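You operate a simulated robot arm through the tools that you are given. There is no shell and no other tool. Be economical: measure what you need, move in short steps, check, and stop when the job is done.

You are at the controls of a simulated two-armed robot. One attempt, no reset.

JOB
On the worktop, fold the tea towel in half and then in half again.

It is judged by the outcome, as a careful person would: the job done as asked, and still so three seconds after it is handed in. It fails if anything else is knocked over, pushed out of place, dropped, spilled or broken. Flat cloth is picked up by pressing the open fingertips on it (5 to 10 N) and closing them slowly along it; thin cloth reads only 2 to 8 mm in the jaws.

ROBOT AND FRAMES
Two 7-joint arms with two-finger parallel grippers on one trunk, on a base that drives. Base frame: it is fixed to the floor where the robot stands at the start and does not move with it; the origin is under the middle of the robot, x ahead of it, y to its left, z up; the surface under the hand at the start is at about z = 900. Units: mm, degrees, N and s.
The left shoulder is at the start at [70, 163, 1220], the right one opposite. With the tool pointing down near the work surface each hand reaches from about 400 to 880 mm from the robot's upright axis, wherever it stands, measured 20 degrees to its own side. Places, roughly: worktop [700, 600, 900]. Payload 3.43 kg a hand.
The tool frame of a hand sits at the grasp point between the pads (the TCP): z along the fingers, y along the line on which they close. The tips reach 34 mm beyond it. Largest opening 128 mm; finger width 24, thickness 12; the body of the gripper, 48 by 130 mm, starts 96 mm behind the TCP.
Orientation is told as [roll, pitch, yaw] about the base's x, y, z axes, in that order, counted from this pose: with the fingers straight down and closing along the base's y, the tool's x points along the base's -x, its y along +y and its z along -z.

CONTROLS
- The arms move only by the tool play_rows. It takes "left_series", "right_series" or both (then of equal length, played together; a hand with none holds still); each is a list of rows, each a list of 7 numbers: the shift along the tool's x, y, z in mm, then the turn, a rotation vector about the tool's x, y, z in degrees, then the gripper command, from -1 (shut) to 1 (fully open), values between in proportion. In form: [[tx, ty, tz, ax, ay, az, claw], ...]. A call has 1 to 10 rows; each row shifts and turns the commanded pose from where the row before left it, along the tool's axes as they then stand. Rows are played at 5 a second. More than 50 mm and 8.6 degrees between two rows, or a gripper value outside its range, and nothing of the call is played. Where a pose cannot be reached the arm comes as near as it can. A force on the tool above 40 N (or 10 N above the force at the start of the call, whichever is more), or a blocked arm, ends the call early, and 0.2 s more pass. The fingers move at their own pace (about 153 mm/s each) and stop on an object; they squeeze with about 20 N. The grip force told is the motor's: it shows also when the fingers shut on nothing. Time passes only in rows, and 0.2 s behind the last, so rows that do not move let the fingers close. The reply holds the time, the measured pose of the TCP, the force on the tool along the base axes, the opening and the grip force, in the units named above and with some noise, with the torque about the TCP (base axes, N m) and any sound that the robot's microphone picked up, and new pictures: "show" is both (left out), scene, wrist or none (wrist: the cameras of the hands that moved).
- Cameras (640 x 400 px; columns grow to the right, rows downward): "scene" is now at [126.9, -6.5, 1427.6]; the picture's right is [-0.08, -1.00, 0.00], its down [-0.76, 0.06, -0.65] and it looks along [0.65, -0.05, -0.76] (base axes); focal length 249 px, centre (320, 200). "left" rides on the left gripper at [76, 11, -160] in its tool frame; the picture's right is [-0.15, 0.99, 0.00], its down [-0.88, -0.13, -0.46] and it looks along [-0.45, -0.07, 0.89] (tool axes); focal length 234 px, centre (320, 200). "right" rides on the right gripper at [76, -11, -160] in its tool frame; the picture's right is [0.15, 0.99, 0.00], its down [-0.88, 0.13, -0.46] and it looks along [-0.45, 0.07, 0.89] (tool axes); focal length 234 px, centre (320, 200). There is no depth. A picture from a camera that has moved, and an enlarged one, comes with that camera's place and axes in the base frame and with its lens.
- lift_body(by): slides the trunk up (or, below 0, down) by that many mm; the arms and the scene camera ride with it, the base frame stays. It gives what a move gives, with no picture.
- roll_base(legs): drives the robot by 1 to 6 legs, each [ahead, left, turn to the left] in mm, mm and degrees, along the robot's own axes; the way and the turn of a leg run together, so that a leg with both is an arc; at most 1500 mm and 180 degrees a leg. The arms and the cameras ride along, it lands a little off, and it stops where it bumps. It gives what a move gives, and a new picture of the scene camera.
- head_to(pan, tilt): turns the head with the scene camera to pan (to the left, within 86 degrees either way) and tilt (down, from -29 to 69), counted from straight ahead of the robot. It gives what a move gives, and a new picture of the scene camera.
- enlarge(camera, box): a new picture of the part [left, top, right, bottom] of that camera's present view, enlarged. It takes no simulated time.
- job_done(): hands the job in; it is judged then, once.

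Go step by step. Nothing tells you exact positions but the pictures and the camera data: compare them with the known pose of the tool, close in by small moves and look again before you grip or let go. The budget is 120 turns and 260 pictures, counting those below and the enlarged ones. Unless the task says otherwise, let go and move clear before handing in, and close with one line.

The tools are called after ">>>" by a JSON object that holds its "op" and its "data". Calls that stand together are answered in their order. play_rows: Moves the arms, as the interface text tells. Its arguments: {"type":"object","properties":{"left_series":{"type":"array","items":{"type":"array","items":{"type":"number"}}},"right_series":{"type":"array","items":{"type":"array","items":{"type":"number"}}},"show":{"type":"string","enum":["both","scene","wrist","none"]}},"required":[]} The other tools are called the same way: lift_body (by) slides the trunk up or down; roll_base (legs) drives the base; head_to (pan, tilt) turns the head that bears the scene camera; enlarge (camera, box) takes an enlarged picture of a part of a camera's view; job_done () hands the job in.

At the start:

```text
time_s: 0.0
left_tool_pos: [559.8, 218.0, 1106.6]
left_orientation: [0.1, 0.0, 0.0]
left_ft_force: [-0.3, 0.6, 0.8]
left_wrist_torque: [0.01, 0.05, -0.01]
left_gripper_width: 127.9
left_grip_force: 0.1
right_tool_pos: [597.2, -291.6, 1091.8]
right_orientation: [0.1, -0.1, 0.0]
right_ft_force: [0.1, -0.2, 0.0]
right_wrist_torque: [0.0, 0.03, -0.02]
right_gripper_width: 128.2
right_grip_force: 0.0
trunk travel left (down, up): [-700.0, 240.0]
robot x, y, heading: [0.3, -0.3, -0.1]
head pan, tilt: [-4.7, 49.4]
```

scene: 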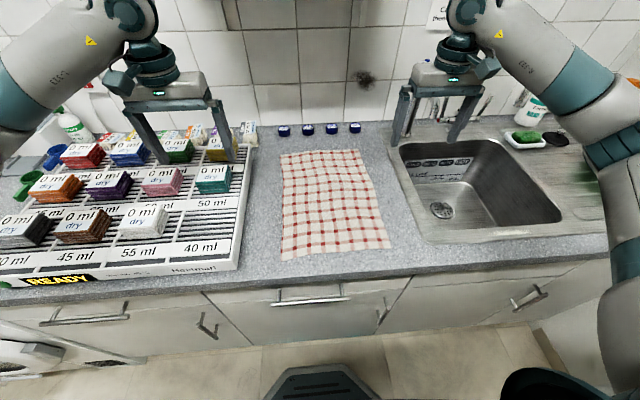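
right: 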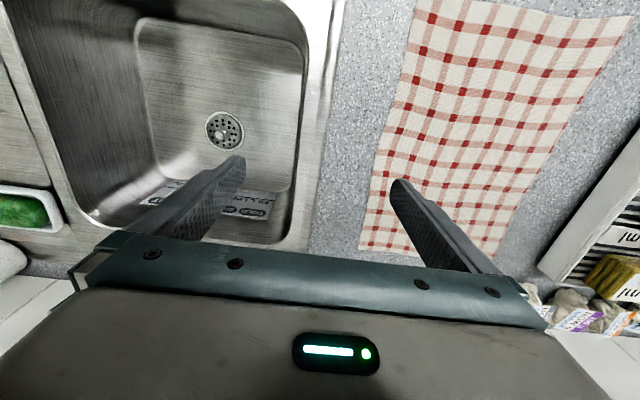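
left: 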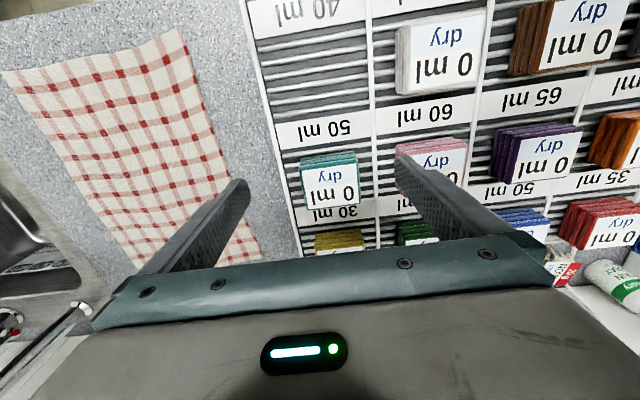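

The towel lies at about x 400–790, y −200–70, with the rack on its left and the sink on its right. I'll bring both hands above the near corners, partly closed, and look.

>>> {"op": "play_rows", "data": {"left_series": [[27, -36, 0, 0, 0, 0, 0.0], [27, -36, 0, 0, 0, 0, 0.0], [27, -36, 0, 0, 0, 0, 0.0], [27, -36, 0, 0, 0, 0, 0.0], [27, -36, 0, 0, 0, 0, 0.0], [0, 0, 35, 0, 0, 0, 0.0], [0, 0, 35, 0, 0, 0, 0.0], [0, 0, 0, 0, 0, 0, 0.0]], "right_series": [[34, 25, 0, 0, 0, 0, 0.0], [34, 25, 0, 0, 0, 0, 0.0], [34, 25, 0, 0, 0, 0, 0.0], [34, 25, 0, 0, 0, 0, 0.0], [34, 25, 0, 0, 0, 0, 0.0], [0, 0, 30, 0, 0, 0, 0.0], [0, 0, 30, 0, 0, 0, 0.0], [0, 0, 0, 0, 0, 0, 0.0]]}}

```text
time_s: 1.8
left_tool_pos: [424.5, 37.6, 1036.8]
left_orientation: [-0.1, 0.0, 0.0]
left_ft_force: [-0.5, -0.6, 1.1]
left_wrist_torque: [0.0, 0.0, 0.0]
left_gripper_width: 64.0
left_grip_force: 0.1
right_tool_pos: [427.7, -163.3, 1032.2]
right_orientation: [-0.1, 0.0, 0.0]
right_ft_force: [-0.5, 0.3, 0.3]
right_wrist_torque: [-0.01, 0.04, 0.04]
right_gripper_width: 64.2
right_grip_force: 0.0
trunk travel left (down, up): [-700.0, 240.0]
robot x, y, heading: [0.4, 1.8, 0.1]
head pan, tilt: [-4.7, 49.4]
camera scene: at [126.2, -6.6, 1427.7], right [-0.08, -1.0, 0.0], down [-0.76, 0.06, -0.65], along [0.65, -0.05, -0.76], focal length 249 px, centre (320, 200)
camera right: at [353.6, -175.1, 1191.8], right [-0.15, 0.99, 0.0], down [0.88, 0.13, 0.46], along [0.45, 0.07, -0.89], focal length 234 px, centre (320, 200)
camera left: at [348.1, 49.5, 1196.1], right [0.15, 0.99, 0.0], down [0.88, -0.13, 0.46], along [0.45, -0.07, -0.89], focal length 234 px, centre (320, 200)
```

scene: 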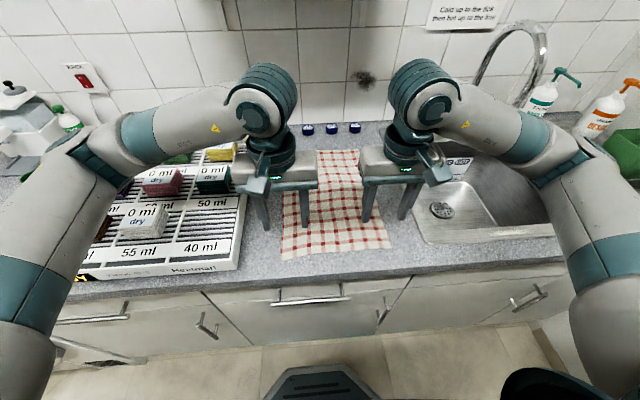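
right: 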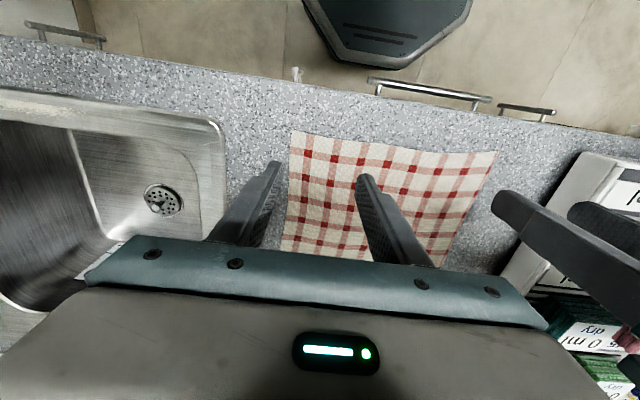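
left: 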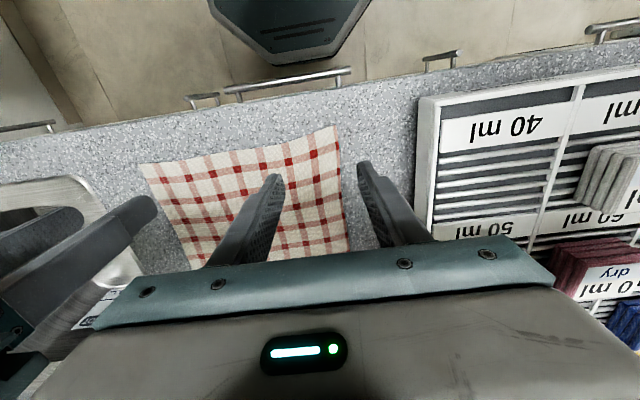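

The corners come out at about (400, 60) and (413, −201). I'll centre the hands over them, narrow the jaws and descend to just above the cloth.

>>> {"op": "play_rows", "data": {"left_series": [[6, -12, 30, 0, 0, 0, -0.44], [0, 0, 30, 0, 0, 0, -0.44], [0, 0, 22, 0, 0, 0, -0.44], [0, 0, 0, 0, 0, 0, -0.44]], "right_series": [[-2, -3, 30, 0, 0, 0, -0.44], [0, 0, 30, 0, 0, 0, -0.44], [0, 0, 18, 0, 0, 0, -0.44], [0, 0, 0, 0, 0, 0, -0.44]], "show": "wrist"}}

```text
time_s: 2.8
left_tool_pos: [418.8, 24.9, 953.5]
left_orientation: [0.0, 0.0, 0.0]
left_ft_force: [0.1, 0.7, 0.7]
left_wrist_torque: [-0.02, -0.02, -0.02]
left_gripper_width: 35.9
left_grip_force: 0.0
right_tool_pos: [428.9, -168.8, 954.1]
right_orientation: [0.0, 0.0, 0.0]
right_ft_force: [0.2, -0.1, 0.1]
right_wrist_torque: [-0.03, -0.02, 0.0]
right_gripper_width: 36.0
right_grip_force: 0.0
trunk travel left (down, up): [-700.0, 240.0]
robot x, y, heading: [-2.3, 0.5, 0.3]
head pan, tilt: [-4.7, 49.4]
camera right: at [354.4, -180.7, 1112.5], right [-0.15, 0.99, 0.0], down [0.88, 0.13, 0.46], along [0.45, 0.07, -0.89], focal length 234 px, centre (320, 200)
camera left: at [343.3, 36.1, 1113.3], right [0.15, 0.99, 0.0], down [0.88, -0.13, 0.46], along [0.45, -0.07, -0.89], focal length 234 px, centre (320, 200)
```

right: 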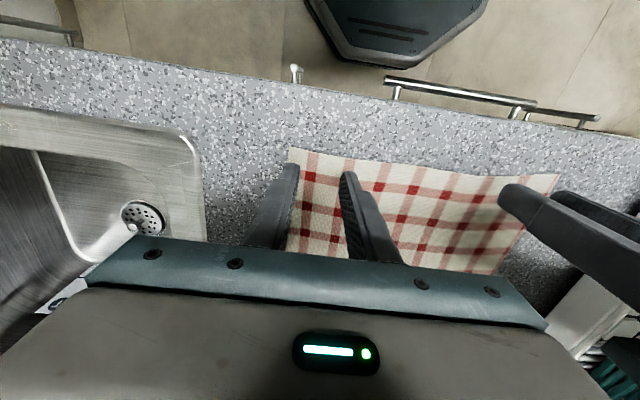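
left: 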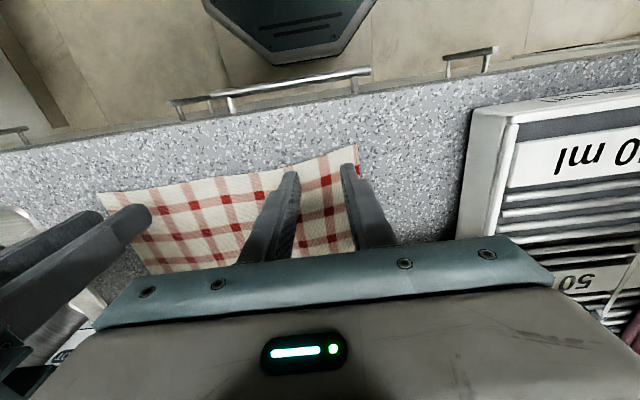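

Corners confirmed. I'll shift slightly inward and press down gently.

>>> {"op": "play_rows", "data": {"left_series": [[0, -5, 10, 0, 0, 0, -0.44], [0, 0, 6, 0, 0, 0, -0.44], [0, 0, 2, 0, 0, 0, -0.44], [0, 0, 0, 0, 0, 0, -0.44]], "right_series": [[0, 8, 10, 0, 0, 0, -0.44], [0, 0, 6, 0, 0, 0, -0.44], [0, 0, 2, 0, 0, 0, -0.44], [0, 0, 0, 0, 0, 0, -0.44]], "show": "none"}}

```text
time_s: 3.8
left_tool_pos: [419.2, 20.5, 935.7]
left_orientation: [-0.1, 0.0, 0.0]
left_ft_force: [-1.3, -0.9, 1.3]
left_wrist_torque: [-0.01, 0.03, -0.01]
left_gripper_width: 35.6
left_grip_force: 0.1
right_tool_pos: [428.3, -161.0, 937.2]
right_orientation: [0.0, -0.1, -0.1]
right_ft_force: [0.4, -0.1, -0.7]
right_wrist_torque: [-0.02, -0.01, -0.03]
right_gripper_width: 35.7
right_grip_force: 0.0
trunk travel left (down, up): [-700.0, 240.0]
robot x, y, heading: [4.3, -0.8, -0.1]
head pan, tilt: [-4.7, 49.4]
```

>>> {"op": "play_rows", "data": {"left_series": [[0, 0, 1.5, 0, 0, 0, -0.44], [0, 0, 1, 0, 0, 0, -0.44], [0, 0, 0, 0, 0, 0, -0.44]], "right_series": [[0, 0, 2, 0, 0, 0, -0.44], [0, 0, 1.5, 0, 0, 0, -0.44], [0, 0, 0, 0, 0, 0, -0.44]], "show": "none"}}

```text
time_s: 4.6
left_tool_pos: [418.8, 20.3, 935.5]
left_orientation: [-0.1, -0.2, 0.0]
left_ft_force: [3.4, -2.8, 17.6]
left_wrist_torque: [0.1, 0.01, -0.03]
left_gripper_width: 35.6
left_grip_force: 0.0
right_tool_pos: [428.8, -160.2, 935.8]
right_orientation: [0.0, -0.3, 0.0]
right_ft_force: [5.2, -3.3, 32.1]
right_wrist_torque: [-0.31, 0.05, 0.04]
right_gripper_width: 35.7
right_grip_force: 0.0
trunk travel left (down, up): [-700.0, 240.0]
robot x, y, heading: [0.6, -1.3, 0.2]
head pan, tilt: [-4.7, 49.4]
```

Contact is too firm; I'll ease up to about 8 N.

>>> {"op": "play_rows", "data": {"left_series": [[0, 0, -0.8, 0, 0, 0, -0.44], [0, 0, 0, 0, 0, 0, -0.44]], "right_series": [[0, 0, -1.8, 0, 0, 0, -0.44], [0, 0, 0, 0, 0, 0, -0.44]], "show": "none"}}

```text
time_s: 5.2
left_tool_pos: [418.1, 21.3, 935.6]
left_orientation: [-0.1, -0.2, 0.0]
left_ft_force: [3.1, -5.1, 25.1]
left_wrist_torque: [0.05, 0.03, 0.02]
left_gripper_width: 35.3
left_grip_force: 0.0
right_tool_pos: [428.4, -160.0, 934.4]
right_orientation: [0.0, 0.0, -0.1]
right_ft_force: [3.6, 1.7, 16.6]
right_wrist_torque: [-0.04, -0.05, -0.02]
right_gripper_width: 35.9
right_grip_force: 0.1
trunk travel left (down, up): [-700.0, 240.0]
robot x, y, heading: [2.5, -0.7, -0.2]
head pan, tilt: [-4.7, 49.4]
```

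>>> {"op": "play_rows", "data": {"left_series": [[0, 0, -1.3, 0, 0, 0, -0.44], [0, 0, 0, 0, 0, 0, -0.44]], "right_series": [[0, 0, -0.7, 0, 0, 0, -0.44], [0, 0, 0, 0, 0, 0, -0.44]], "show": "none"}}

```text
time_s: 5.8
left_tool_pos: [416.8, 21.7, 935.4]
left_orientation: [0.1, 0.1, 0.0]
left_ft_force: [1.2, -2.5, 6.1]
left_wrist_torque: [-0.11, -0.02, 0.01]
left_gripper_width: 36.1
left_grip_force: 0.1
right_tool_pos: [427.2, -160.1, 934.8]
right_orientation: [0.0, 0.0, 0.0]
right_ft_force: [-1.6, 2.0, 15.0]
right_wrist_torque: [0.04, 0.15, 0.0]
right_gripper_width: 36.0
right_grip_force: 0.0
trunk travel left (down, up): [-700.0, 240.0]
robot x, y, heading: [3.5, -1.2, -0.1]
head pan, tilt: [-4.7, 49.4]
```

Now I'll close slowly along the cloth.

>>> {"op": "play_rows", "data": {"left_series": [[0, 0, 0, 0, 0, 0, -0.52], [0, 0, 0, 0, 0, 0, -0.6], [0, 0, 0, 0, 0, 0, -0.68], [0, 0, 0, 0, 0, 0, -0.76], [0, 0, 0, 0, 0, 0, -0.84], [0, 0, 0, 0, 0, 0, -0.92], [0, 0, 0, 0, 0, 0, -1], [0, 0, 0, 0, 0, 0, -1]], "right_series": [[0, 0, -0.5, 0, 0, 0, -0.52], [0, 0, 0, 0, 0, 0, -0.6], [0, 0, 0, 0, 0, 0, -0.68], [0, 0, 0, 0, 0, 0, -0.76], [0, 0, 0, 0, 0, 0, -0.84], [0, 0, 0, 0, 0, 0, -0.92], [0, 0, 0, 0, 0, 0, -1], [0, 0, 0, 0, 0, 0, -1]], "show": "wrist"}}

```text
time_s: 7.6
left_tool_pos: [420.6, 20.2, 936.0]
left_orientation: [-0.1, 0.0, -0.1]
left_ft_force: [1.5, -20.6, 0.5]
left_wrist_torque: [-0.67, -0.04, -0.03]
left_gripper_width: 2.3
left_grip_force: 20.0
right_tool_pos: [429.4, -159.4, 936.6]
right_orientation: [0.1, 0.1, 0.1]
right_ft_force: [-1.2, 20.5, 2.0]
right_wrist_torque: [0.73, -0.01, -0.01]
right_gripper_width: 2.7
right_grip_force: 20.0
trunk travel left (down, up): [-700.0, 240.0]
robot x, y, heading: [2.5, -1.7, 0.0]
head pan, tilt: [-4.7, 49.4]
camera right: at [355.0, -171.4, 1094.7], right [-0.15, 0.99, 0.0], down [0.88, 0.13, 0.46], along [0.45, 0.07, -0.89], focal length 234 px, centre (320, 200)
camera left: at [343.3, 32.3, 1095.9], right [0.15, 0.99, 0.0], down [0.88, -0.13, 0.46], along [0.45, -0.07, -0.89], focal length 234 px, centre (320, 200)
```

right: 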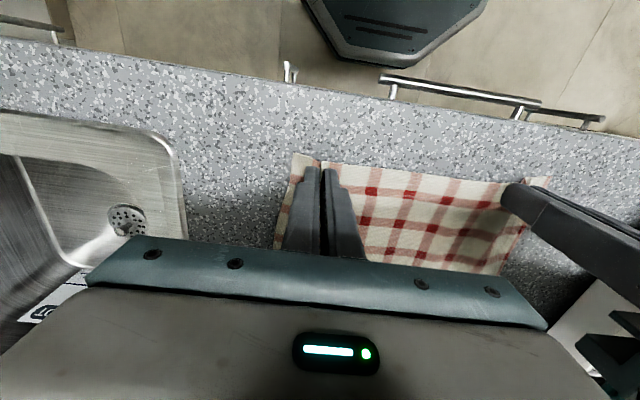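
left: 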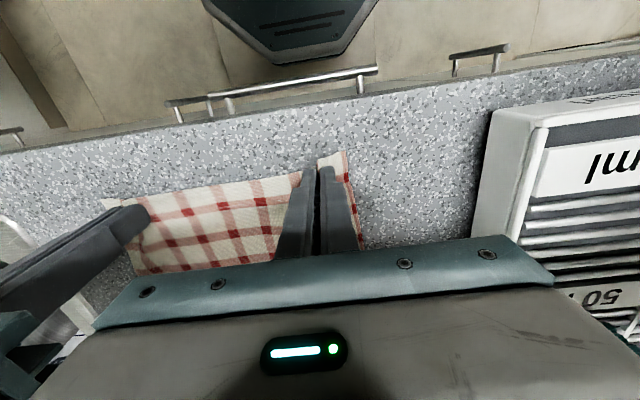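

Both corners gripped, but folding toward the wall with downward fingers would leave the hem curled under. Folding the far edge toward me lets me tilt the fingers outward, so I'll release here, rise and inspect the far corners.

>>> {"op": "play_rows", "data": {"left_series": [[0, 0, 0, 0, 0, 0, -0.85], [0, 0, 0, 0, 0, 0, -0.7], [0, 0, 0, 0, 0, 0, -0.5], [0, 0, -20, 0, 0, 0, -0.44], [0, 0, -40, 0, 0, 0, -0.44], [0, 0, -40, 0, 0, 0, -0.44], [-50, 0, 0, 0, 0, 0, -0.44], [-50, 0, 0, 0, 0, 0, -0.44], [-50, 0, 0, 0, 0, 0, -0.44], [-50, 0, 0, 0, 0, 0, -0.44]], "right_series": [[0, 0, 0, 0, 0, 0, -0.85], [0, 0, 0, 0, 0, 0, -0.7], [0, 0, 0, 0, 0, 0, -0.5], [0, 0, -20, 0, 0, 0, -0.44], [0, 0, -40, 0, 0, 0, -0.44], [0, 0, -40, 0, 0, 0, -0.44], [-50, 0, 0, 0, 0, 0, -0.44], [-50, 0, 0, 0, 0, 0, -0.44], [-50, 0, 0, 0, 0, 0, -0.44], [-50, 0, 0, 0, 0, 0, -0.44]]}}

>>> {"op": "play_rows", "data": {"left_series": [[-40, 0, 0, 0, 0, 0, -0.44], [-40, 0, 0, 0, 0, 0, -0.44], [-40, 0, 0, 0, 0, 0, -0.44], [0, 0, 0, 0, 0, 0, -0.44]], "right_series": [[-40, 0, 0, 0, 0, 0, -0.44], [-40, 0, 0, 0, 0, 0, -0.44], [-40, 0, 0, 0, 0, 0, -0.44], [0, 0, 0, 0, 0, 0, -0.44]]}}

```text
time_s: 9.8
left_tool_pos: [620.8, 22.0, 1035.2]
left_orientation: [0.0, 0.2, 0.0]
left_ft_force: [1.4, -1.1, -0.4]
left_wrist_torque: [0.01, 0.06, 0.0]
left_gripper_width: 35.9
left_grip_force: 0.0
right_tool_pos: [635.7, -163.3, 1035.3]
right_orientation: [0.0, 0.1, 0.0]
right_ft_force: [0.8, 0.3, -0.3]
right_wrist_torque: [0.02, 0.05, 0.0]
right_gripper_width: 36.0
right_grip_force: 0.0
trunk travel left (down, up): [-700.0, 240.0]
robot x, y, heading: [1.0, -0.1, 0.1]
head pan, tilt: [-4.7, 49.4]
camera scene: at [129.7, -6.0, 1427.2], right [-0.08, -1.0, 0.0], down [-0.76, 0.06, -0.65], along [0.65, -0.05, -0.76], focal length 249 px, centre (320, 200)
camera right: at [561.2, -173.8, 1193.3], right [-0.15, 0.99, 0.0], down [0.88, 0.13, 0.45], along [0.45, 0.07, -0.89], focal length 234 px, centre (320, 200)
camera left: at [545.2, 34.4, 1195.2], right [0.15, 0.99, 0.0], down [0.88, -0.13, 0.45], along [0.45, -0.07, -0.89], focal length 234 px, centre (320, 200)
```

scene: 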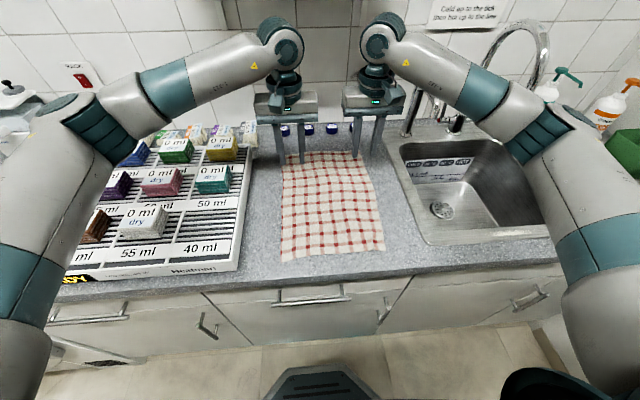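
right: 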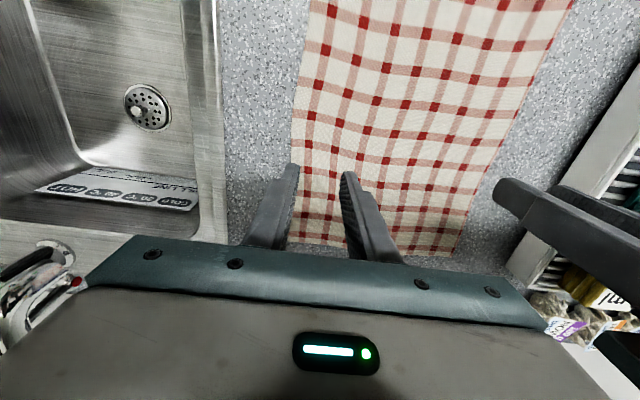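
left: 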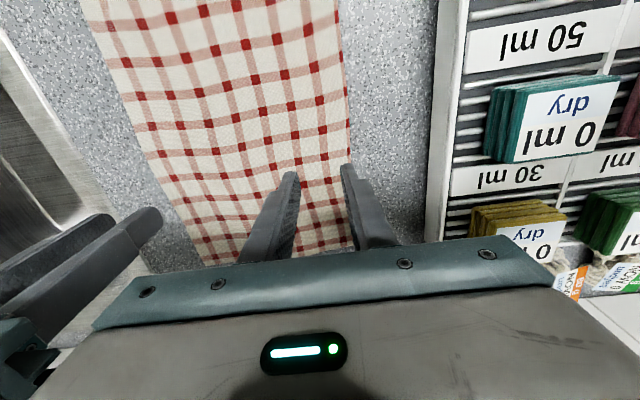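

```text
time_s: 10.8
left_tool_pos: [738.1, 20.1, 1035.2]
left_orientation: [-0.1, 0.0, 0.0]
left_ft_force: [0.2, 0.2, -0.4]
left_wrist_torque: [0.0, -0.02, 0.02]
left_gripper_width: 35.7
left_grip_force: 0.2
right_tool_pos: [750.7, -161.3, 1036.0]
right_orientation: [0.1, 0.0, -0.1]
right_ft_force: [0.2, -0.2, 0.4]
right_wrist_torque: [0.01, -0.02, -0.01]
right_gripper_width: 35.8
right_grip_force: 0.0
trunk travel left (down, up): [-700.0, 240.0]
robot x, y, heading: [1.9, -0.4, -0.1]
head pan, tilt: [-4.7, 49.4]
camera scene: at [126.6, -6.6, 1427.6], right [-0.08, -1.0, 0.0], down [-0.76, 0.06, -0.65], along [0.65, -0.05, -0.76], focal length 249 px, centre (320, 200)
camera right: at [675.6, -172.1, 1194.4], right [-0.15, 0.99, 0.0], down [0.88, 0.13, 0.46], along [0.45, 0.07, -0.89], focal length 234 px, centre (320, 200)
camera left: at [662.8, 31.5, 1195.5], right [0.15, 0.99, 0.0], down [0.88, -0.13, 0.46], along [0.45, -0.07, -0.89], focal length 234 px, centre (320, 200)
```

scene: 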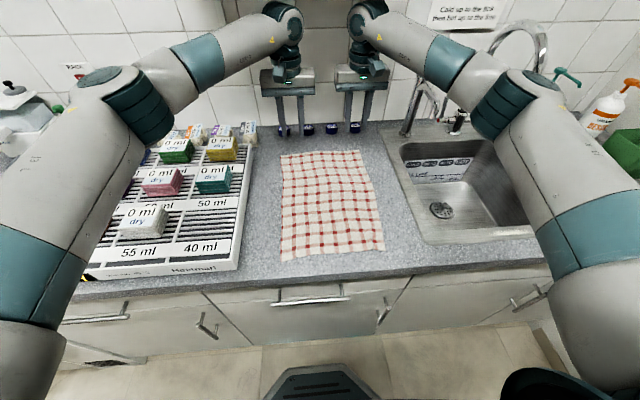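
right: 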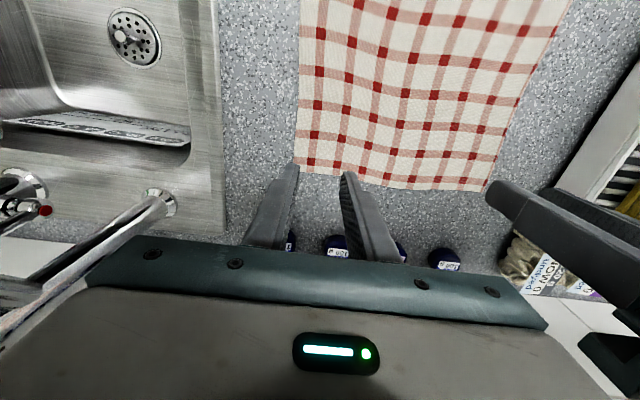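
left: 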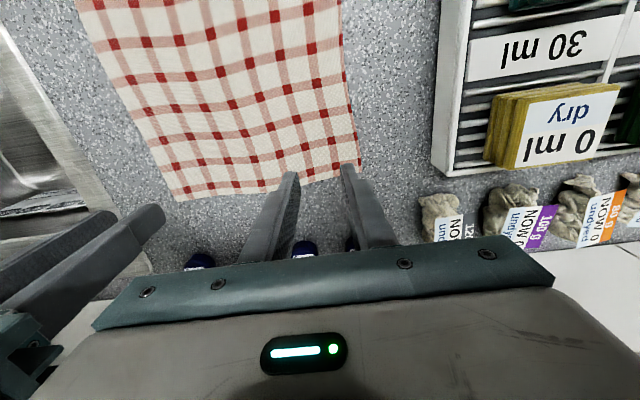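

>>> {"op": "enlarge", "data": {"camera": "left", "box": [160, 100, 420, 262]}}

>>> {"op": "enlarge", "data": {"camera": "right", "box": [240, 100, 500, 262]}}

```text
2.46 times, centred on (290, 181) of left
camera zoom: at [662.8, 31.5, 1195.5], right [0.15, 0.99, 0.0], down [0.88, -0.13, 0.46], along [0.45, -0.07, -0.89], focal length 576 px, centre (394, 247)
```

zoom: 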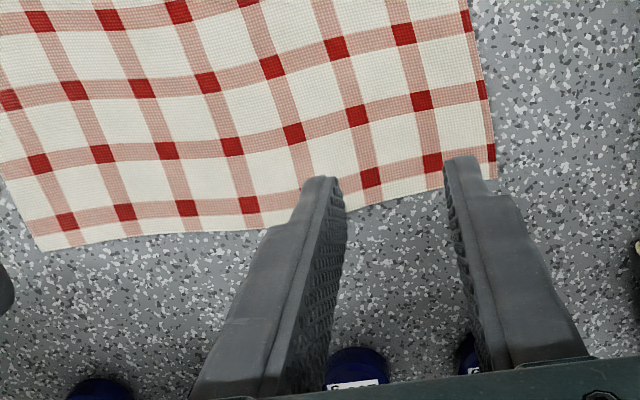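

```text
2.46 times, centred on (370, 181) of right
camera zoom: at [675.6, -172.1, 1194.4], right [-0.15, 0.99, 0.0], down [0.88, 0.13, 0.46], along [0.45, 0.07, -0.89], focal length 576 px, centre (197, 247)
```

zoom: 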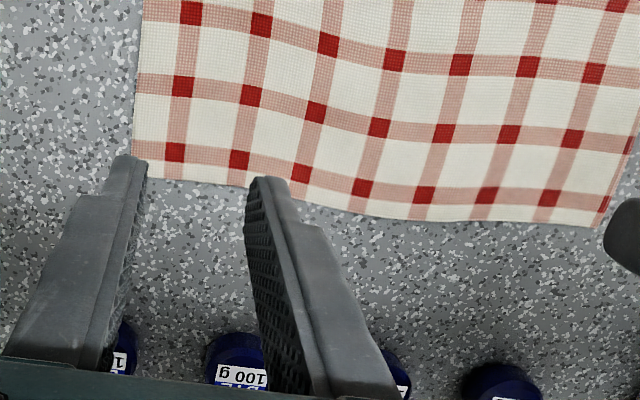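

Far corners: about (779, 71) and (787, −192). I'll move over them and descend.

>>> {"op": "play_rows", "data": {"left_series": [[-26, 14, 20, 0, 0, 0, -0.44], [0, 0, 35, 0, 0, 0, -0.44], [0, 0, 35, 0, 0, 0, -0.44], [0, 0, 5, 0, 0, 0, -0.44], [0, 0, 0, 0, 0, 0, -0.44]], "right_series": [[-20, 6, 20, 0, 0, 0, -0.44], [0, 0, 35, 0, 0, 0, -0.44], [0, 0, 35, 0, 0, 0, -0.44], [0, 0, 5, 0, 0, 0, -0.44], [0, 0, 0, 0, 0, 0, -0.44]], "show": "wrist"}}

```text
time_s: 12.0
left_tool_pos: [766.2, 34.8, 940.2]
left_orientation: [0.1, 0.0, 0.0]
left_ft_force: [-0.3, 0.8, -0.1]
left_wrist_torque: [0.01, 0.0, 0.05]
left_gripper_width: 35.9
left_grip_force: 0.1
right_tool_pos: [769.5, -154.6, 941.0]
right_orientation: [0.0, 0.0, -0.1]
right_ft_force: [0.5, -0.9, 0.3]
right_wrist_torque: [0.02, 0.0, 0.0]
right_gripper_width: 35.7
right_grip_force: 0.0
trunk travel left (down, up): [-700.0, 240.0]
robot x, y, heading: [-1.5, -3.5, 0.1]
head pan, tilt: [-4.7, 49.4]
camera right: at [694.1, -165.7, 1099.4], right [-0.15, 0.99, 0.0], down [0.88, 0.13, 0.46], along [0.45, 0.07, -0.89], focal length 234 px, centre (320, 200)
camera left: at [689.5, 45.9, 1100.6], right [0.15, 0.99, 0.0], down [0.88, -0.13, 0.46], along [0.45, -0.07, -0.89], focal length 234 px, centre (320, 200)
```

right: 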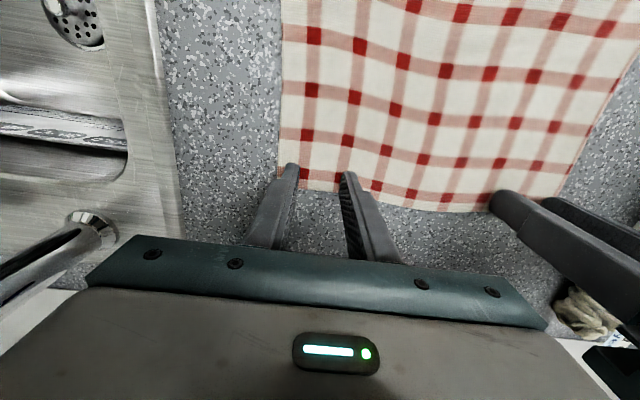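
left: 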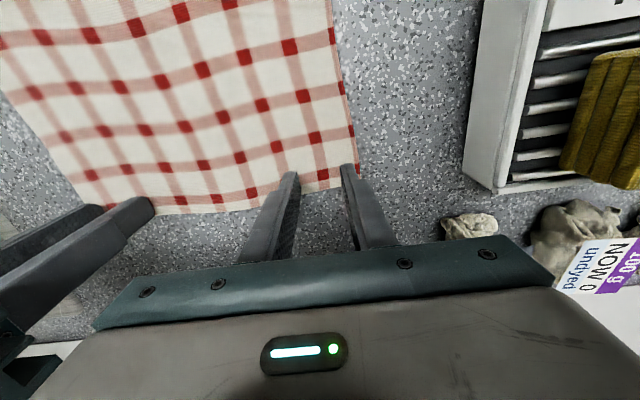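

>>> {"op": "play_rows", "data": {"left_series": [[0, 0, 4, 0, 0, 0, -0.44], [0, 0, 0.8, 0, 0, 0, -0.44], [0, 0, 0, 0, 0, 0, -0.44]], "right_series": [[0, 0, 4.5, 0, 0, 0, -0.44], [0, 0, 0.8, 0, 0, 0, -0.44], [0, 0, 0, 0, 0, 0, -0.44]], "show": "none"}}

```text
time_s: 12.8
left_tool_pos: [763.8, 34.7, 936.0]
left_orientation: [0.1, 0.0, 0.0]
left_ft_force: [-0.2, -0.3, 0.8]
left_wrist_torque: [0.02, 0.01, -0.02]
left_gripper_width: 35.8
left_grip_force: 0.1
right_tool_pos: [768.8, -154.4, 936.3]
right_orientation: [0.0, -0.1, 0.0]
right_ft_force: [-0.3, 0.3, 2.0]
right_wrist_torque: [-0.02, 0.01, -0.02]
right_gripper_width: 36.0
right_grip_force: 0.1
trunk travel left (down, up): [-700.0, 240.0]
robot x, y, heading: [-1.9, -0.3, 0.0]
head pan, tilt: [-4.7, 49.4]
```

>>> {"op": "play_rows", "data": {"left_series": [[0, 0, 0.7, 0, 0, 0, -0.44], [0, 0, 0.5, 0, 0, 0, -0.44], [0, 0, 0, 0, 0, 0, -0.44]], "right_series": [[0, 0, 0.7, 0, 0, 0, -0.44], [0, 0, 0.5, 0, 0, 0, -0.44], [0, 0, 0, 0, 0, 0, -0.44]], "show": "none"}}

```text
time_s: 13.6
left_tool_pos: [764.2, 36.2, 935.8]
left_orientation: [0.0, -0.1, 0.0]
left_ft_force: [0.8, 0.5, 1.4]
left_wrist_torque: [-0.01, -0.03, 0.0]
left_gripper_width: 35.9
left_grip_force: 0.1
right_tool_pos: [769.8, -154.3, 935.4]
right_orientation: [-0.1, -0.2, 0.0]
right_ft_force: [2.5, -0.5, 12.7]
right_wrist_torque: [-0.14, -0.12, 0.01]
right_gripper_width: 35.7
right_grip_force: 0.0
trunk travel left (down, up): [-700.0, 240.0]
robot x, y, heading: [2.9, -0.2, 0.1]
head pan, tilt: [-4.7, 49.4]
```

Right is in contact; a bit more on the left, then slow close with slight inward motion.

>>> {"op": "play_rows", "data": {"left_series": [[0, 0, 1.0, 0, 0, 0, -0.44], [0, 0, 0, 0, 0, 0, -0.44], [0, 0, 0, 0, 0, 0, -0.52], [0, -1, 0, 0, 0, 0, -0.6], [0, -1, 0, 0, 0, 0, -0.68], [0, -1, 0, 0, 0, 0, -0.76], [0, -1, 0, 0, 0, 0, -0.84], [0, -1, 0, 0, 0, 0, -0.92], [0, 0, 0, 0, 0, 0, -1], [0, 0, 0, 0, 0, 0, -1]], "right_series": [[0, 0, -0.2, 0, 0, 0, -0.44], [0, 0, 0, 0, 0, 0, -0.44], [0, 0, 0, 0, 0, 0, -0.52], [0, 1, 0, 0, 0, 0, -0.6], [0, 1, 0, 0, 0, 0, -0.68], [0, 1, 0, 0, 0, 0, -0.76], [0, 1, 0, 0, 0, 0, -0.84], [0, 1, 0, 0, 0, 0, -0.92], [0, 0, 0, 0, 0, 0, -1], [0, 0, 0, 0, 0, 0, -1]], "show": "wrist"}}

```text
time_s: 15.8
left_tool_pos: [763.5, 30.3, 936.0]
left_orientation: [0.0, -0.1, 0.0]
left_ft_force: [-0.3, 1.1, 9.1]
left_wrist_torque: [0.05, -0.02, 0.03]
left_gripper_width: 2.3
left_grip_force: 20.4
right_tool_pos: [768.4, -149.6, 935.1]
right_orientation: [0.0, 0.0, -0.1]
right_ft_force: [-0.8, -0.6, 6.7]
right_wrist_torque: [-0.03, -0.01, 0.02]
right_gripper_width: 2.4
right_grip_force: 19.7
trunk travel left (down, up): [-700.0, 240.0]
robot x, y, heading: [-3.3, 0.5, -0.1]
head pan, tilt: [-4.7, 49.4]
camera right: at [693.5, -160.8, 1094.0], right [-0.15, 0.99, 0.0], down [0.88, 0.13, 0.46], along [0.45, 0.07, -0.89], focal length 234 px, centre (320, 200)
camera left: at [687.7, 41.9, 1095.2], right [0.15, 0.99, 0.0], down [0.88, -0.13, 0.46], along [0.45, -0.07, -0.89], focal length 234 px, centre (320, 200)
```

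right: 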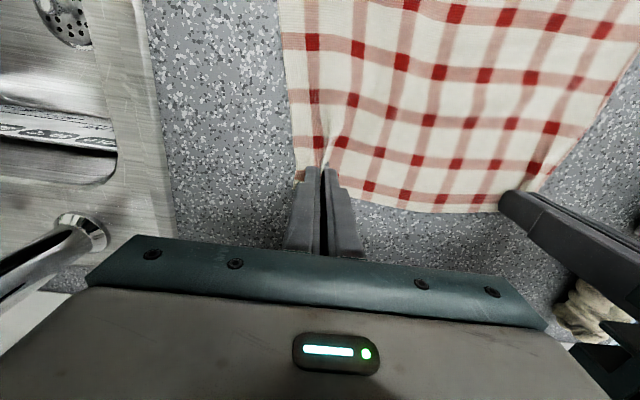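
left: 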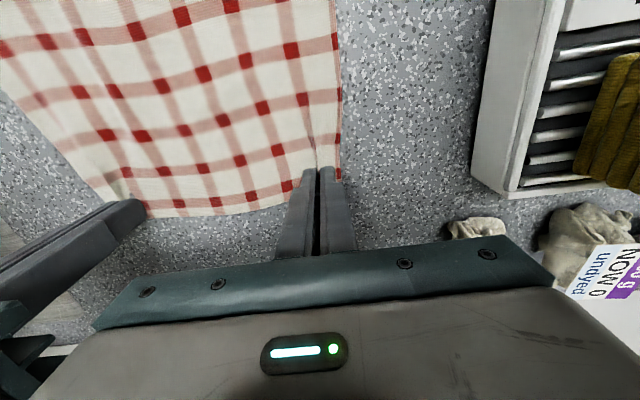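

Both corners are pinched (2.3 and 2.4 mm). I'll lift them and start inward along an arc.

>>> {"op": "play_rows", "data": {"left_series": [[2, 0, -30, 0, 0, 0, -1], [8, 0, -30, 0, 0, 0, -1], [20, 0, -30, 0, 0, 0, -1], [30, -2, -25, 0, 0, 0, -1], [30, -2, -15, 0, 0, 0, -1], [0, 0, 0, 0, 0, 0, -1]], "right_series": [[2, 0, -30, 0, 0, 0, -1], [8, 0, -30, 0, 0, 0, -1], [20, 0, -30, 0, 0, 0, -1], [30, -2, -25, 0, 0, 0, -1], [30, -2, -15, 0, 0, 0, -1], [0, 0, 0, 0, 0, 0, -1]]}}

```text
time_s: 17.2
left_tool_pos: [674.7, 26.0, 1064.0]
left_orientation: [0.0, 0.1, 0.0]
left_ft_force: [-0.3, 0.6, -1.0]
left_wrist_torque: [0.04, 0.0, -0.01]
left_gripper_width: 2.4
left_grip_force: 20.3
right_tool_pos: [679.3, -153.1, 1063.8]
right_orientation: [-0.1, 0.1, 0.1]
right_ft_force: [0.1, -0.4, -1.1]
right_wrist_torque: [0.03, 0.03, 0.02]
right_gripper_width: 2.5
right_grip_force: 20.3
trunk travel left (down, up): [-700.0, 240.0]
robot x, y, heading: [-0.1, 0.7, -0.0]
head pan, tilt: [-4.7, 49.4]
camera scene: at [128.4, -6.4, 1427.4], right [-0.08, -1.0, 0.0], down [-0.76, 0.06, -0.65], along [0.65, -0.05, -0.76], focal length 249 px, centre (320, 200)
camera right: at [605.5, -164.8, 1221.9], right [-0.15, 0.99, 0.0], down [0.88, 0.13, 0.45], along [0.45, 0.07, -0.89], focal length 234 px, centre (320, 200)
camera left: at [599.5, 36.4, 1223.8], right [0.15, 0.99, 0.0], down [0.88, -0.13, 0.45], along [0.45, -0.07, -0.89], focal length 234 px, centre (320, 200)
```

scene: 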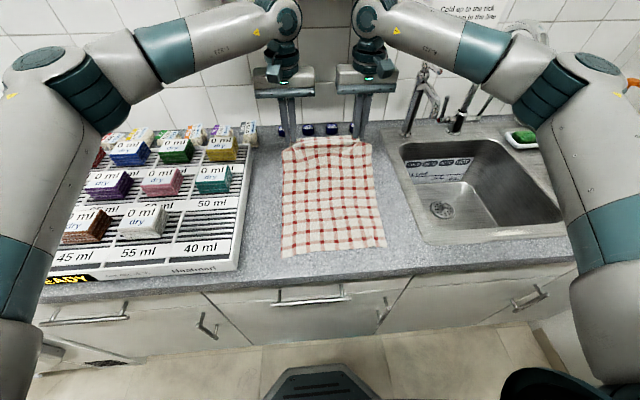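
right: 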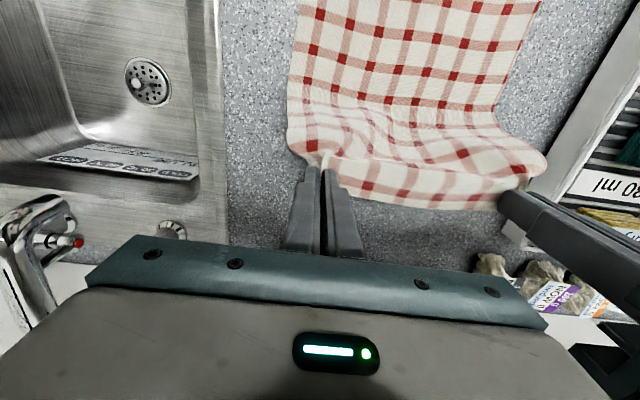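
left: 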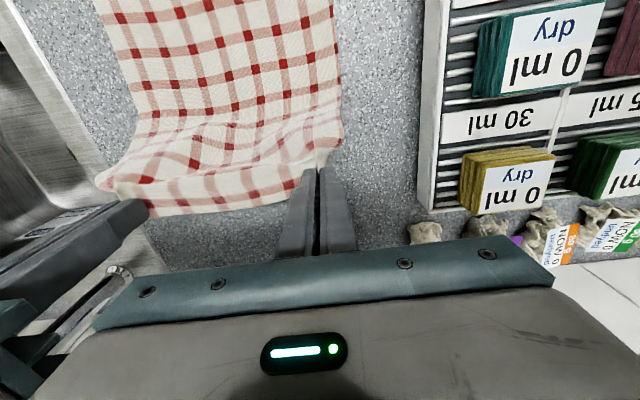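

The cloth hangs nicely from both hands. Now I pitch the fingers forward about their tips, so the hem will finally face toward me.

>>> {"op": "play_rows", "data": {"left_series": [[4.7, 0, 0.3, 0, -8, 0, -1], [4.7, 0, 0.3, 0, -8, 0, -1], [4.7, 0, 0.3, 0, -8, 0, -1], [4.7, 0, 0.3, 0, -8, 0, -1], [4.7, 0, 0.3, 0, -8, 0, -1], [0, 0, 0, 0, 0, 0, -1]], "right_series": [[4.7, 0, 0.3, 0, -8, 0, -1], [4.7, 0, 0.3, 0, -8, 0, -1], [4.7, 0, 0.3, 0, -8, 0, -1], [4.7, 0, 0.3, 0, -8, 0, -1], [4.7, 0, 0.3, 0, -8, 0, -1], [0, 0, 0, 0, 0, 0, -1]], "show": "scene"}}

>>> {"op": "play_rows", "data": {"left_series": [[4.7, 0, 0.3, 0, -8, 0, -1], [4.7, 0, 0.3, 0, -8, 0, -1], [4.7, 0, 0.3, 0, -8, 0, -1], [4.7, 0, 0.3, 0, -8, 0, -1], [4.7, 0, 0.3, 0, -8, 0, -1], [0, 0, 0, 0, 0, 0, -1]], "right_series": [[4.7, 0, 0.3, 0, -8, 0, -1], [4.7, 0, 0.3, 0, -8, 0, -1], [4.7, 0, 0.3, 0, -8, 0, -1], [4.7, 0, 0.3, 0, -8, 0, -1], [4.7, 0, 0.3, 0, -8, 0, -1], [0, 0, 0, 0, 0, 0, -1]], "show": "both"}}

```text
time_s: 18.6
left_tool_pos: [653.0, 25.8, 1055.5]
left_orientation: [0.0, -40.0, 0.0]
left_ft_force: [-0.5, -0.4, -0.3]
left_wrist_torque: [-0.01, 0.0, 0.0]
left_gripper_width: 2.3
left_grip_force: 19.7
right_tool_pos: [658.6, -153.9, 1056.0]
right_orientation: [0.0, -40.1, 0.0]
right_ft_force: [-0.3, 0.9, 1.2]
right_wrist_torque: [0.0, -0.01, 0.01]
right_gripper_width: 2.4
right_grip_force: 20.4
trunk travel left (down, up): [-700.0, 240.0]
robot x, y, heading: [-2.7, 2.6, 0.2]
head pan, tilt: [-4.7, 49.4]
camera scene: at [127.1, -6.3, 1427.5], right [-0.08, -1.0, 0.0], down [-0.76, 0.06, -0.65], along [0.65, -0.05, -0.76], focal length 249 px, centre (320, 200)
```

scene: 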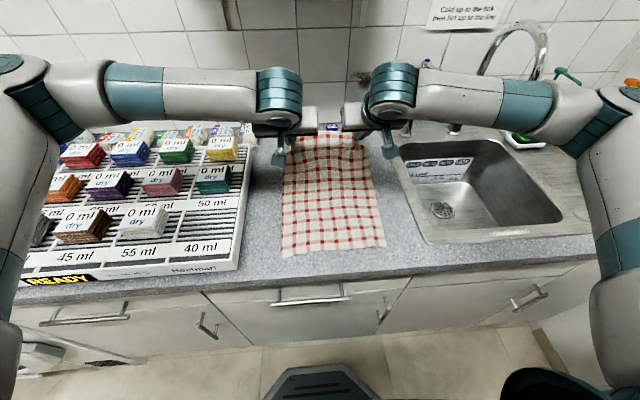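

```text
time_s: 20.0
left_tool_pos: [642.1, 29.0, 1035.1]
left_orientation: [-0.7, -79.8, 0.7]
left_ft_force: [0.4, -0.7, -0.7]
left_wrist_torque: [-0.07, 0.0, -0.13]
left_gripper_width: 2.3
left_grip_force: 20.3
right_tool_pos: [648.7, -151.1, 1045.7]
right_orientation: [-0.3, -64.0, 0.3]
right_ft_force: [0.6, 1.9, 0.0]
right_wrist_torque: [-0.02, -0.01, 0.0]
right_gripper_width: 2.2
right_grip_force: 19.7
right hand out of reach, approached as far as the arm can: row 4, 5
trunk travel left (down, up): [-700.0, 240.0]
robot x, y, heading: [-2.3, 1.8, 0.1]
head pan, tilt: [-4.7, 49.4]
camera scene: at [127.7, -3.4, 1427.5], right [-0.08, -1.0, 0.0], down [-0.76, 0.06, -0.65], along [0.65, -0.05, -0.76], focal length 249 px, centre (320, 200)
camera right: at [474.2, -162.6, 1046.9], right [-0.07, 0.99, -0.13], down [-0.02, 0.13, 0.99], along [1.0, 0.07, 0.01], focal length 234 px, centre (320, 200)
camera left: at [472.1, 40.4, 988.4], right [0.02, 0.99, 0.14], down [-0.3, -0.13, 0.95], along [0.95, -0.07, 0.29], focal length 234 px, centre (320, 200)
```

scene: 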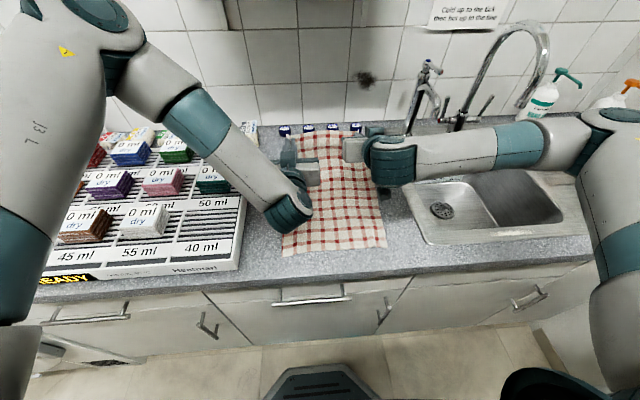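
right: 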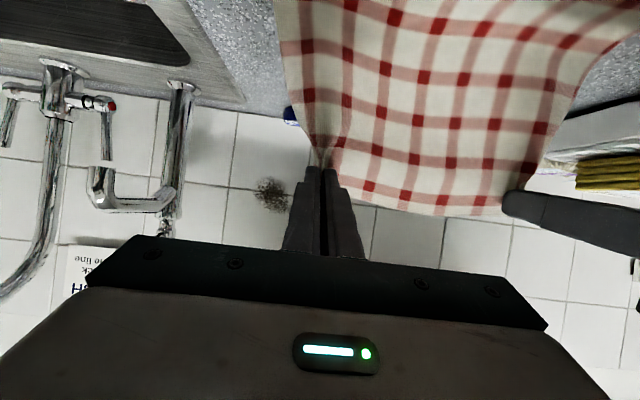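
left: 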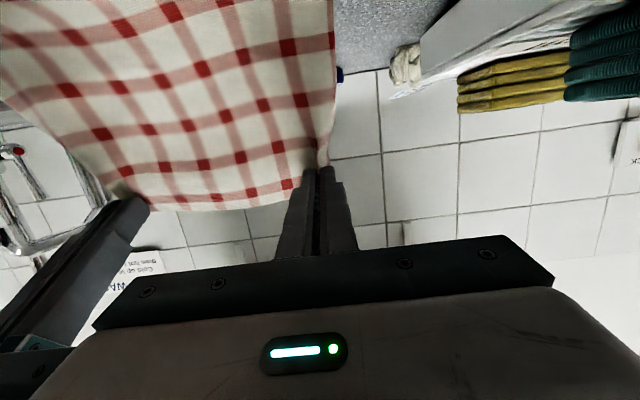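

Cloth still held; the right hand is limited to 64° of pitch here. Now I drive the base straight back to carry the edge toward me.

>>> {"op": "roll_base", "data": {"legs": [[-220, 0, 0]]}}

```text
time_s: 21.7
left_tool_pos: [417.3, 28.2, 1034.8]
left_orientation: [0.1, -80.0, 0.2]
left_ft_force: [0.1, -0.4, 0.7]
left_wrist_torque: [0.0, 0.01, -0.03]
left_gripper_width: 2.4
left_grip_force: 19.8
right_tool_pos: [425.9, -152.2, 1045.7]
right_orientation: [-0.1, -64.0, 0.2]
right_ft_force: [0.3, 1.5, -0.5]
right_wrist_torque: [-0.03, 0.01, 0.05]
right_gripper_width: 2.3
right_grip_force: 20.5
trunk travel left (down, up): [-700.0, 240.0]
robot x, y, heading: [-223.3, 0.1, 0.2]
head pan, tilt: [-4.7, 49.4]
camera scene: at [-97.7, -6.5, 1427.5], right [-0.08, -1.0, 0.0], down [-0.76, 0.06, -0.65], along [0.65, -0.05, -0.76], focal length 249 px, centre (320, 200)
```

scene: 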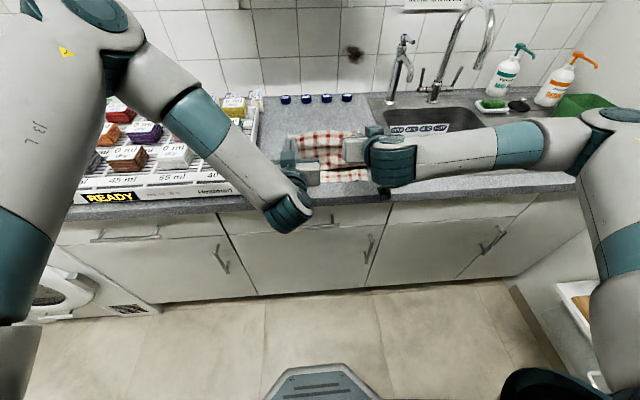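

Next the trunk carries both hands straight down partway, and I check.

>>> {"op": "lift_body", "data": {"by": -70}}

>>> {"op": "head_to", "data": {"pan": -3, "tilt": 40}}

```text
time_s: 22.8
left_tool_pos: [416.7, 28.4, 966.2]
left_orientation: [0.0, -79.9, 0.2]
left_ft_force: [0.4, -1.6, -0.3]
left_wrist_torque: [-0.01, 0.03, -0.04]
left_gripper_width: 2.3
left_grip_force: 19.9
right_tool_pos: [424.7, -151.5, 976.6]
right_orientation: [0.0, -64.1, 0.2]
right_ft_force: [-0.1, 1.1, -0.4]
right_wrist_torque: [0.0, 0.0, 0.03]
right_gripper_width: 2.2
right_grip_force: 19.9
trunk travel left (down, up): [-630.0, 310.0]
robot x, y, heading: [-221.4, -3.4, -0.1]
head pan, tilt: [-4.7, 49.4]
```

```text
time_s: 23.5
left_tool_pos: [415.5, 28.8, 965.6]
left_orientation: [0.1, -79.9, 0.1]
left_ft_force: [0.7, 0.1, 0.4]
left_wrist_torque: [-0.01, -0.04, -0.03]
left_gripper_width: 2.2
left_grip_force: 20.0
right_tool_pos: [425.1, -151.6, 976.5]
right_orientation: [-0.1, -64.1, 0.2]
right_ft_force: [0.4, 0.8, -0.5]
right_wrist_torque: [-0.03, 0.04, 0.03]
right_gripper_width: 2.4
right_grip_force: 20.0
trunk travel left (down, up): [-630.0, 310.0]
robot x, y, heading: [-224.6, 0.2, 0.1]
head pan, tilt: [-3.0, 40.0]
camera scene: at [-90.3, -4.6, 1370.9], right [-0.05, -1.0, 0.0], down [-0.64, 0.03, -0.77], along [0.76, -0.04, -0.64], focal length 249 px, centre (320, 200)
```

scene: 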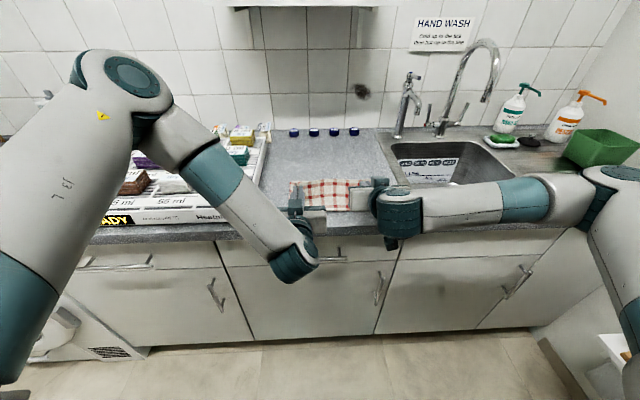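

>>> {"op": "play_rows", "data": {"left_series": [[8, -2, -9, 0, 0, 0, -1], [8, -2, -9, 0, 0, 0, -1], [10, -2, -6, 0, 0, 0, -1], [10, 0, 0, 0, 0, 0, -1], [0, 0, 0, 0, 0, 0, -1]], "right_series": [[10, -2, -6, 0, 0, 0, -1], [10, -2, -6, 0, 0, 0, -1], [10, -1, 2, 0, 0, 0, -1], [10, 0, 4, 0, 0, 0, -1], [0, 0, 0, 0, 0, 0, -1]]}}

```text
time_s: 24.7
left_tool_pos: [386.7, 19.5, 933.9]
left_orientation: [0.6, -80.0, -0.4]
left_ft_force: [0.0, -0.8, -0.1]
left_wrist_torque: [0.03, 0.01, 0.01]
left_gripper_width: 2.2
left_grip_force: 19.8
right_tool_pos: [402.2, -159.5, 941.6]
right_orientation: [0.1, -63.8, 0.0]
right_ft_force: [0.3, 0.3, -0.1]
right_wrist_torque: [0.01, -0.01, 0.05]
right_gripper_width: 1.9
right_grip_force: 19.6
trunk travel left (down, up): [-630.0, 310.0]
robot x, y, heading: [-223.4, -4.4, 0.3]
head pan, tilt: [-3.0, 40.0]
camera scene: at [-90.1, -7.0, 1370.9], right [-0.05, -1.0, 0.0], down [-0.64, 0.03, -0.77], along [0.76, -0.04, -0.64], focal length 249 px, centre (320, 200)
camera right: at [226.1, -170.5, 943.1], right [-0.07, 0.99, -0.13], down [-0.02, 0.13, 0.99], along [1.0, 0.07, 0.01], focal length 234 px, centre (320, 200)
camera left: at [216.7, 31.2, 888.3], right [0.02, 0.99, 0.15], down [-0.3, -0.13, 0.95], along [0.96, -0.06, 0.29], focal length 234 px, centre (320, 200)
```

scene: 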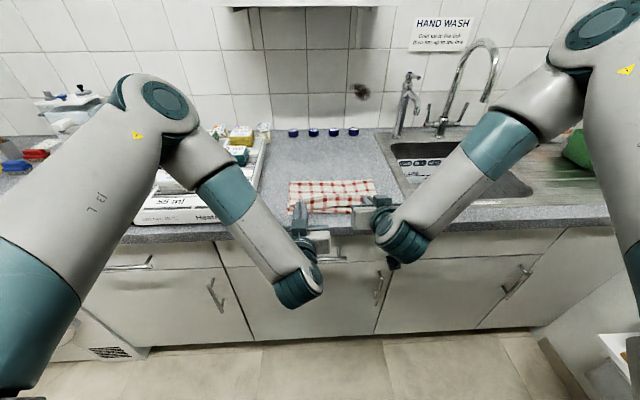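
right: 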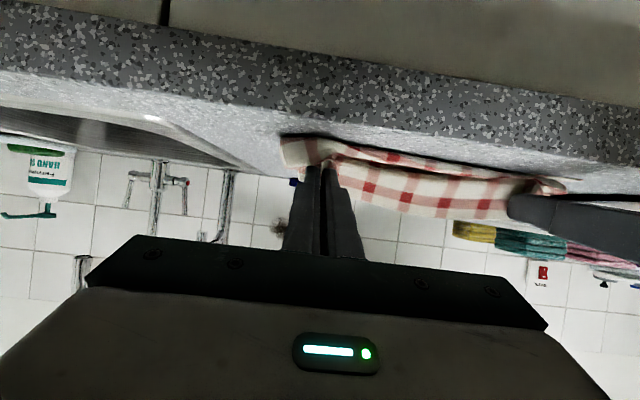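
left: 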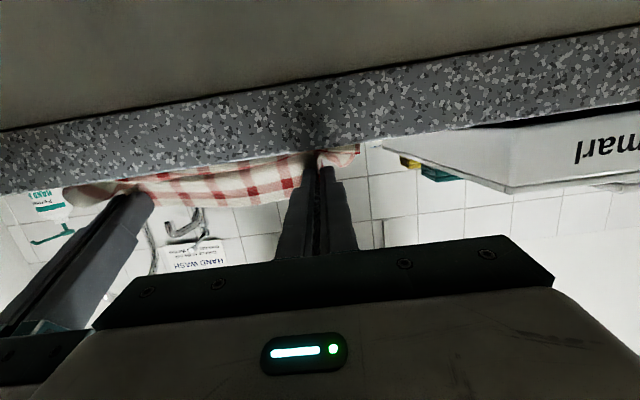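

>>> {"op": "enlarge", "data": {"camera": "scene", "box": [260, 150, 420, 250]}}

```text
4.00 times, centred on (340, 200) of scene
camera zoom: at [-90.1, -7.0, 1370.9], right [-0.05, -1.0, 0.0], down [-0.64, 0.03, -0.77], along [0.76, -0.04, -0.64], focal length 997 px, centre (240, 200)
```

zoom: 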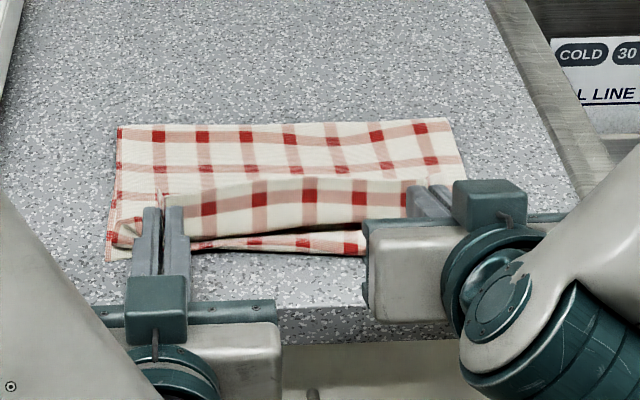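

>>> {"op": "play_rows", "data": {"left_series": [[5, 0, 1, 0, 0, 0, -1], [4, 0, 1, 0, 0, 0, -1], [0, 0, 0, 0, 0, 0, -1]], "right_series": [[5, 0, 2, 0, 0, 0, -1], [4, 0, 1, 0, 0, 0, -1], [0, 0, 0, 0, 0, 0, -1]], "show": "none"}}

>>> {"op": "enlarge", "data": {"camera": "scene", "box": [260, 150, 420, 250]}}

```text
time_s: 25.5
left_tool_pos: [387.0, 22.4, 926.2]
left_orientation: [-0.3, -80.0, 0.3]
left_ft_force: [-0.1, -0.6, 2.3]
left_wrist_torque: [-0.05, -0.09, -0.01]
left_gripper_width: 2.2
left_grip_force: 20.3
right_tool_pos: [401.7, -154.0, 935.0]
right_orientation: [-0.4, -63.7, 0.2]
right_ft_force: [0.3, 0.3, -0.1]
right_wrist_torque: [0.0, 0.0, 0.0]
right_gripper_width: 2.4
right_grip_force: 20.2
trunk travel left (down, up): [-630.0, 310.0]
robot x, y, heading: [-225.7, 0.6, 0.1]
head pan, tilt: [-3.0, 40.0]
```

```text
4.00 times, centred on (340, 200) of scene
camera zoom: at [-90.7, -4.3, 1371.0], right [-0.05, -1.0, 0.0], down [-0.64, 0.03, -0.77], along [0.77, -0.04, -0.64], focal length 997 px, centre (240, 200)
```

zoom: 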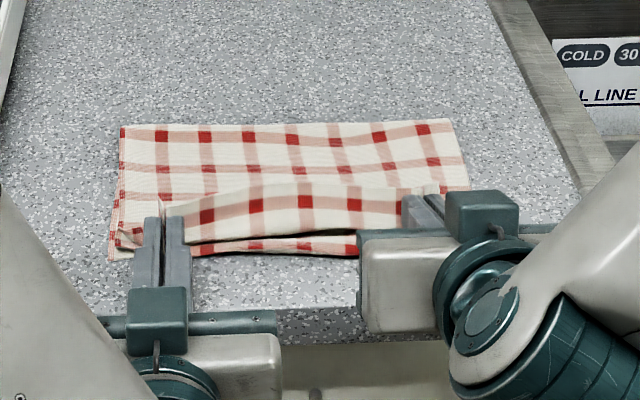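

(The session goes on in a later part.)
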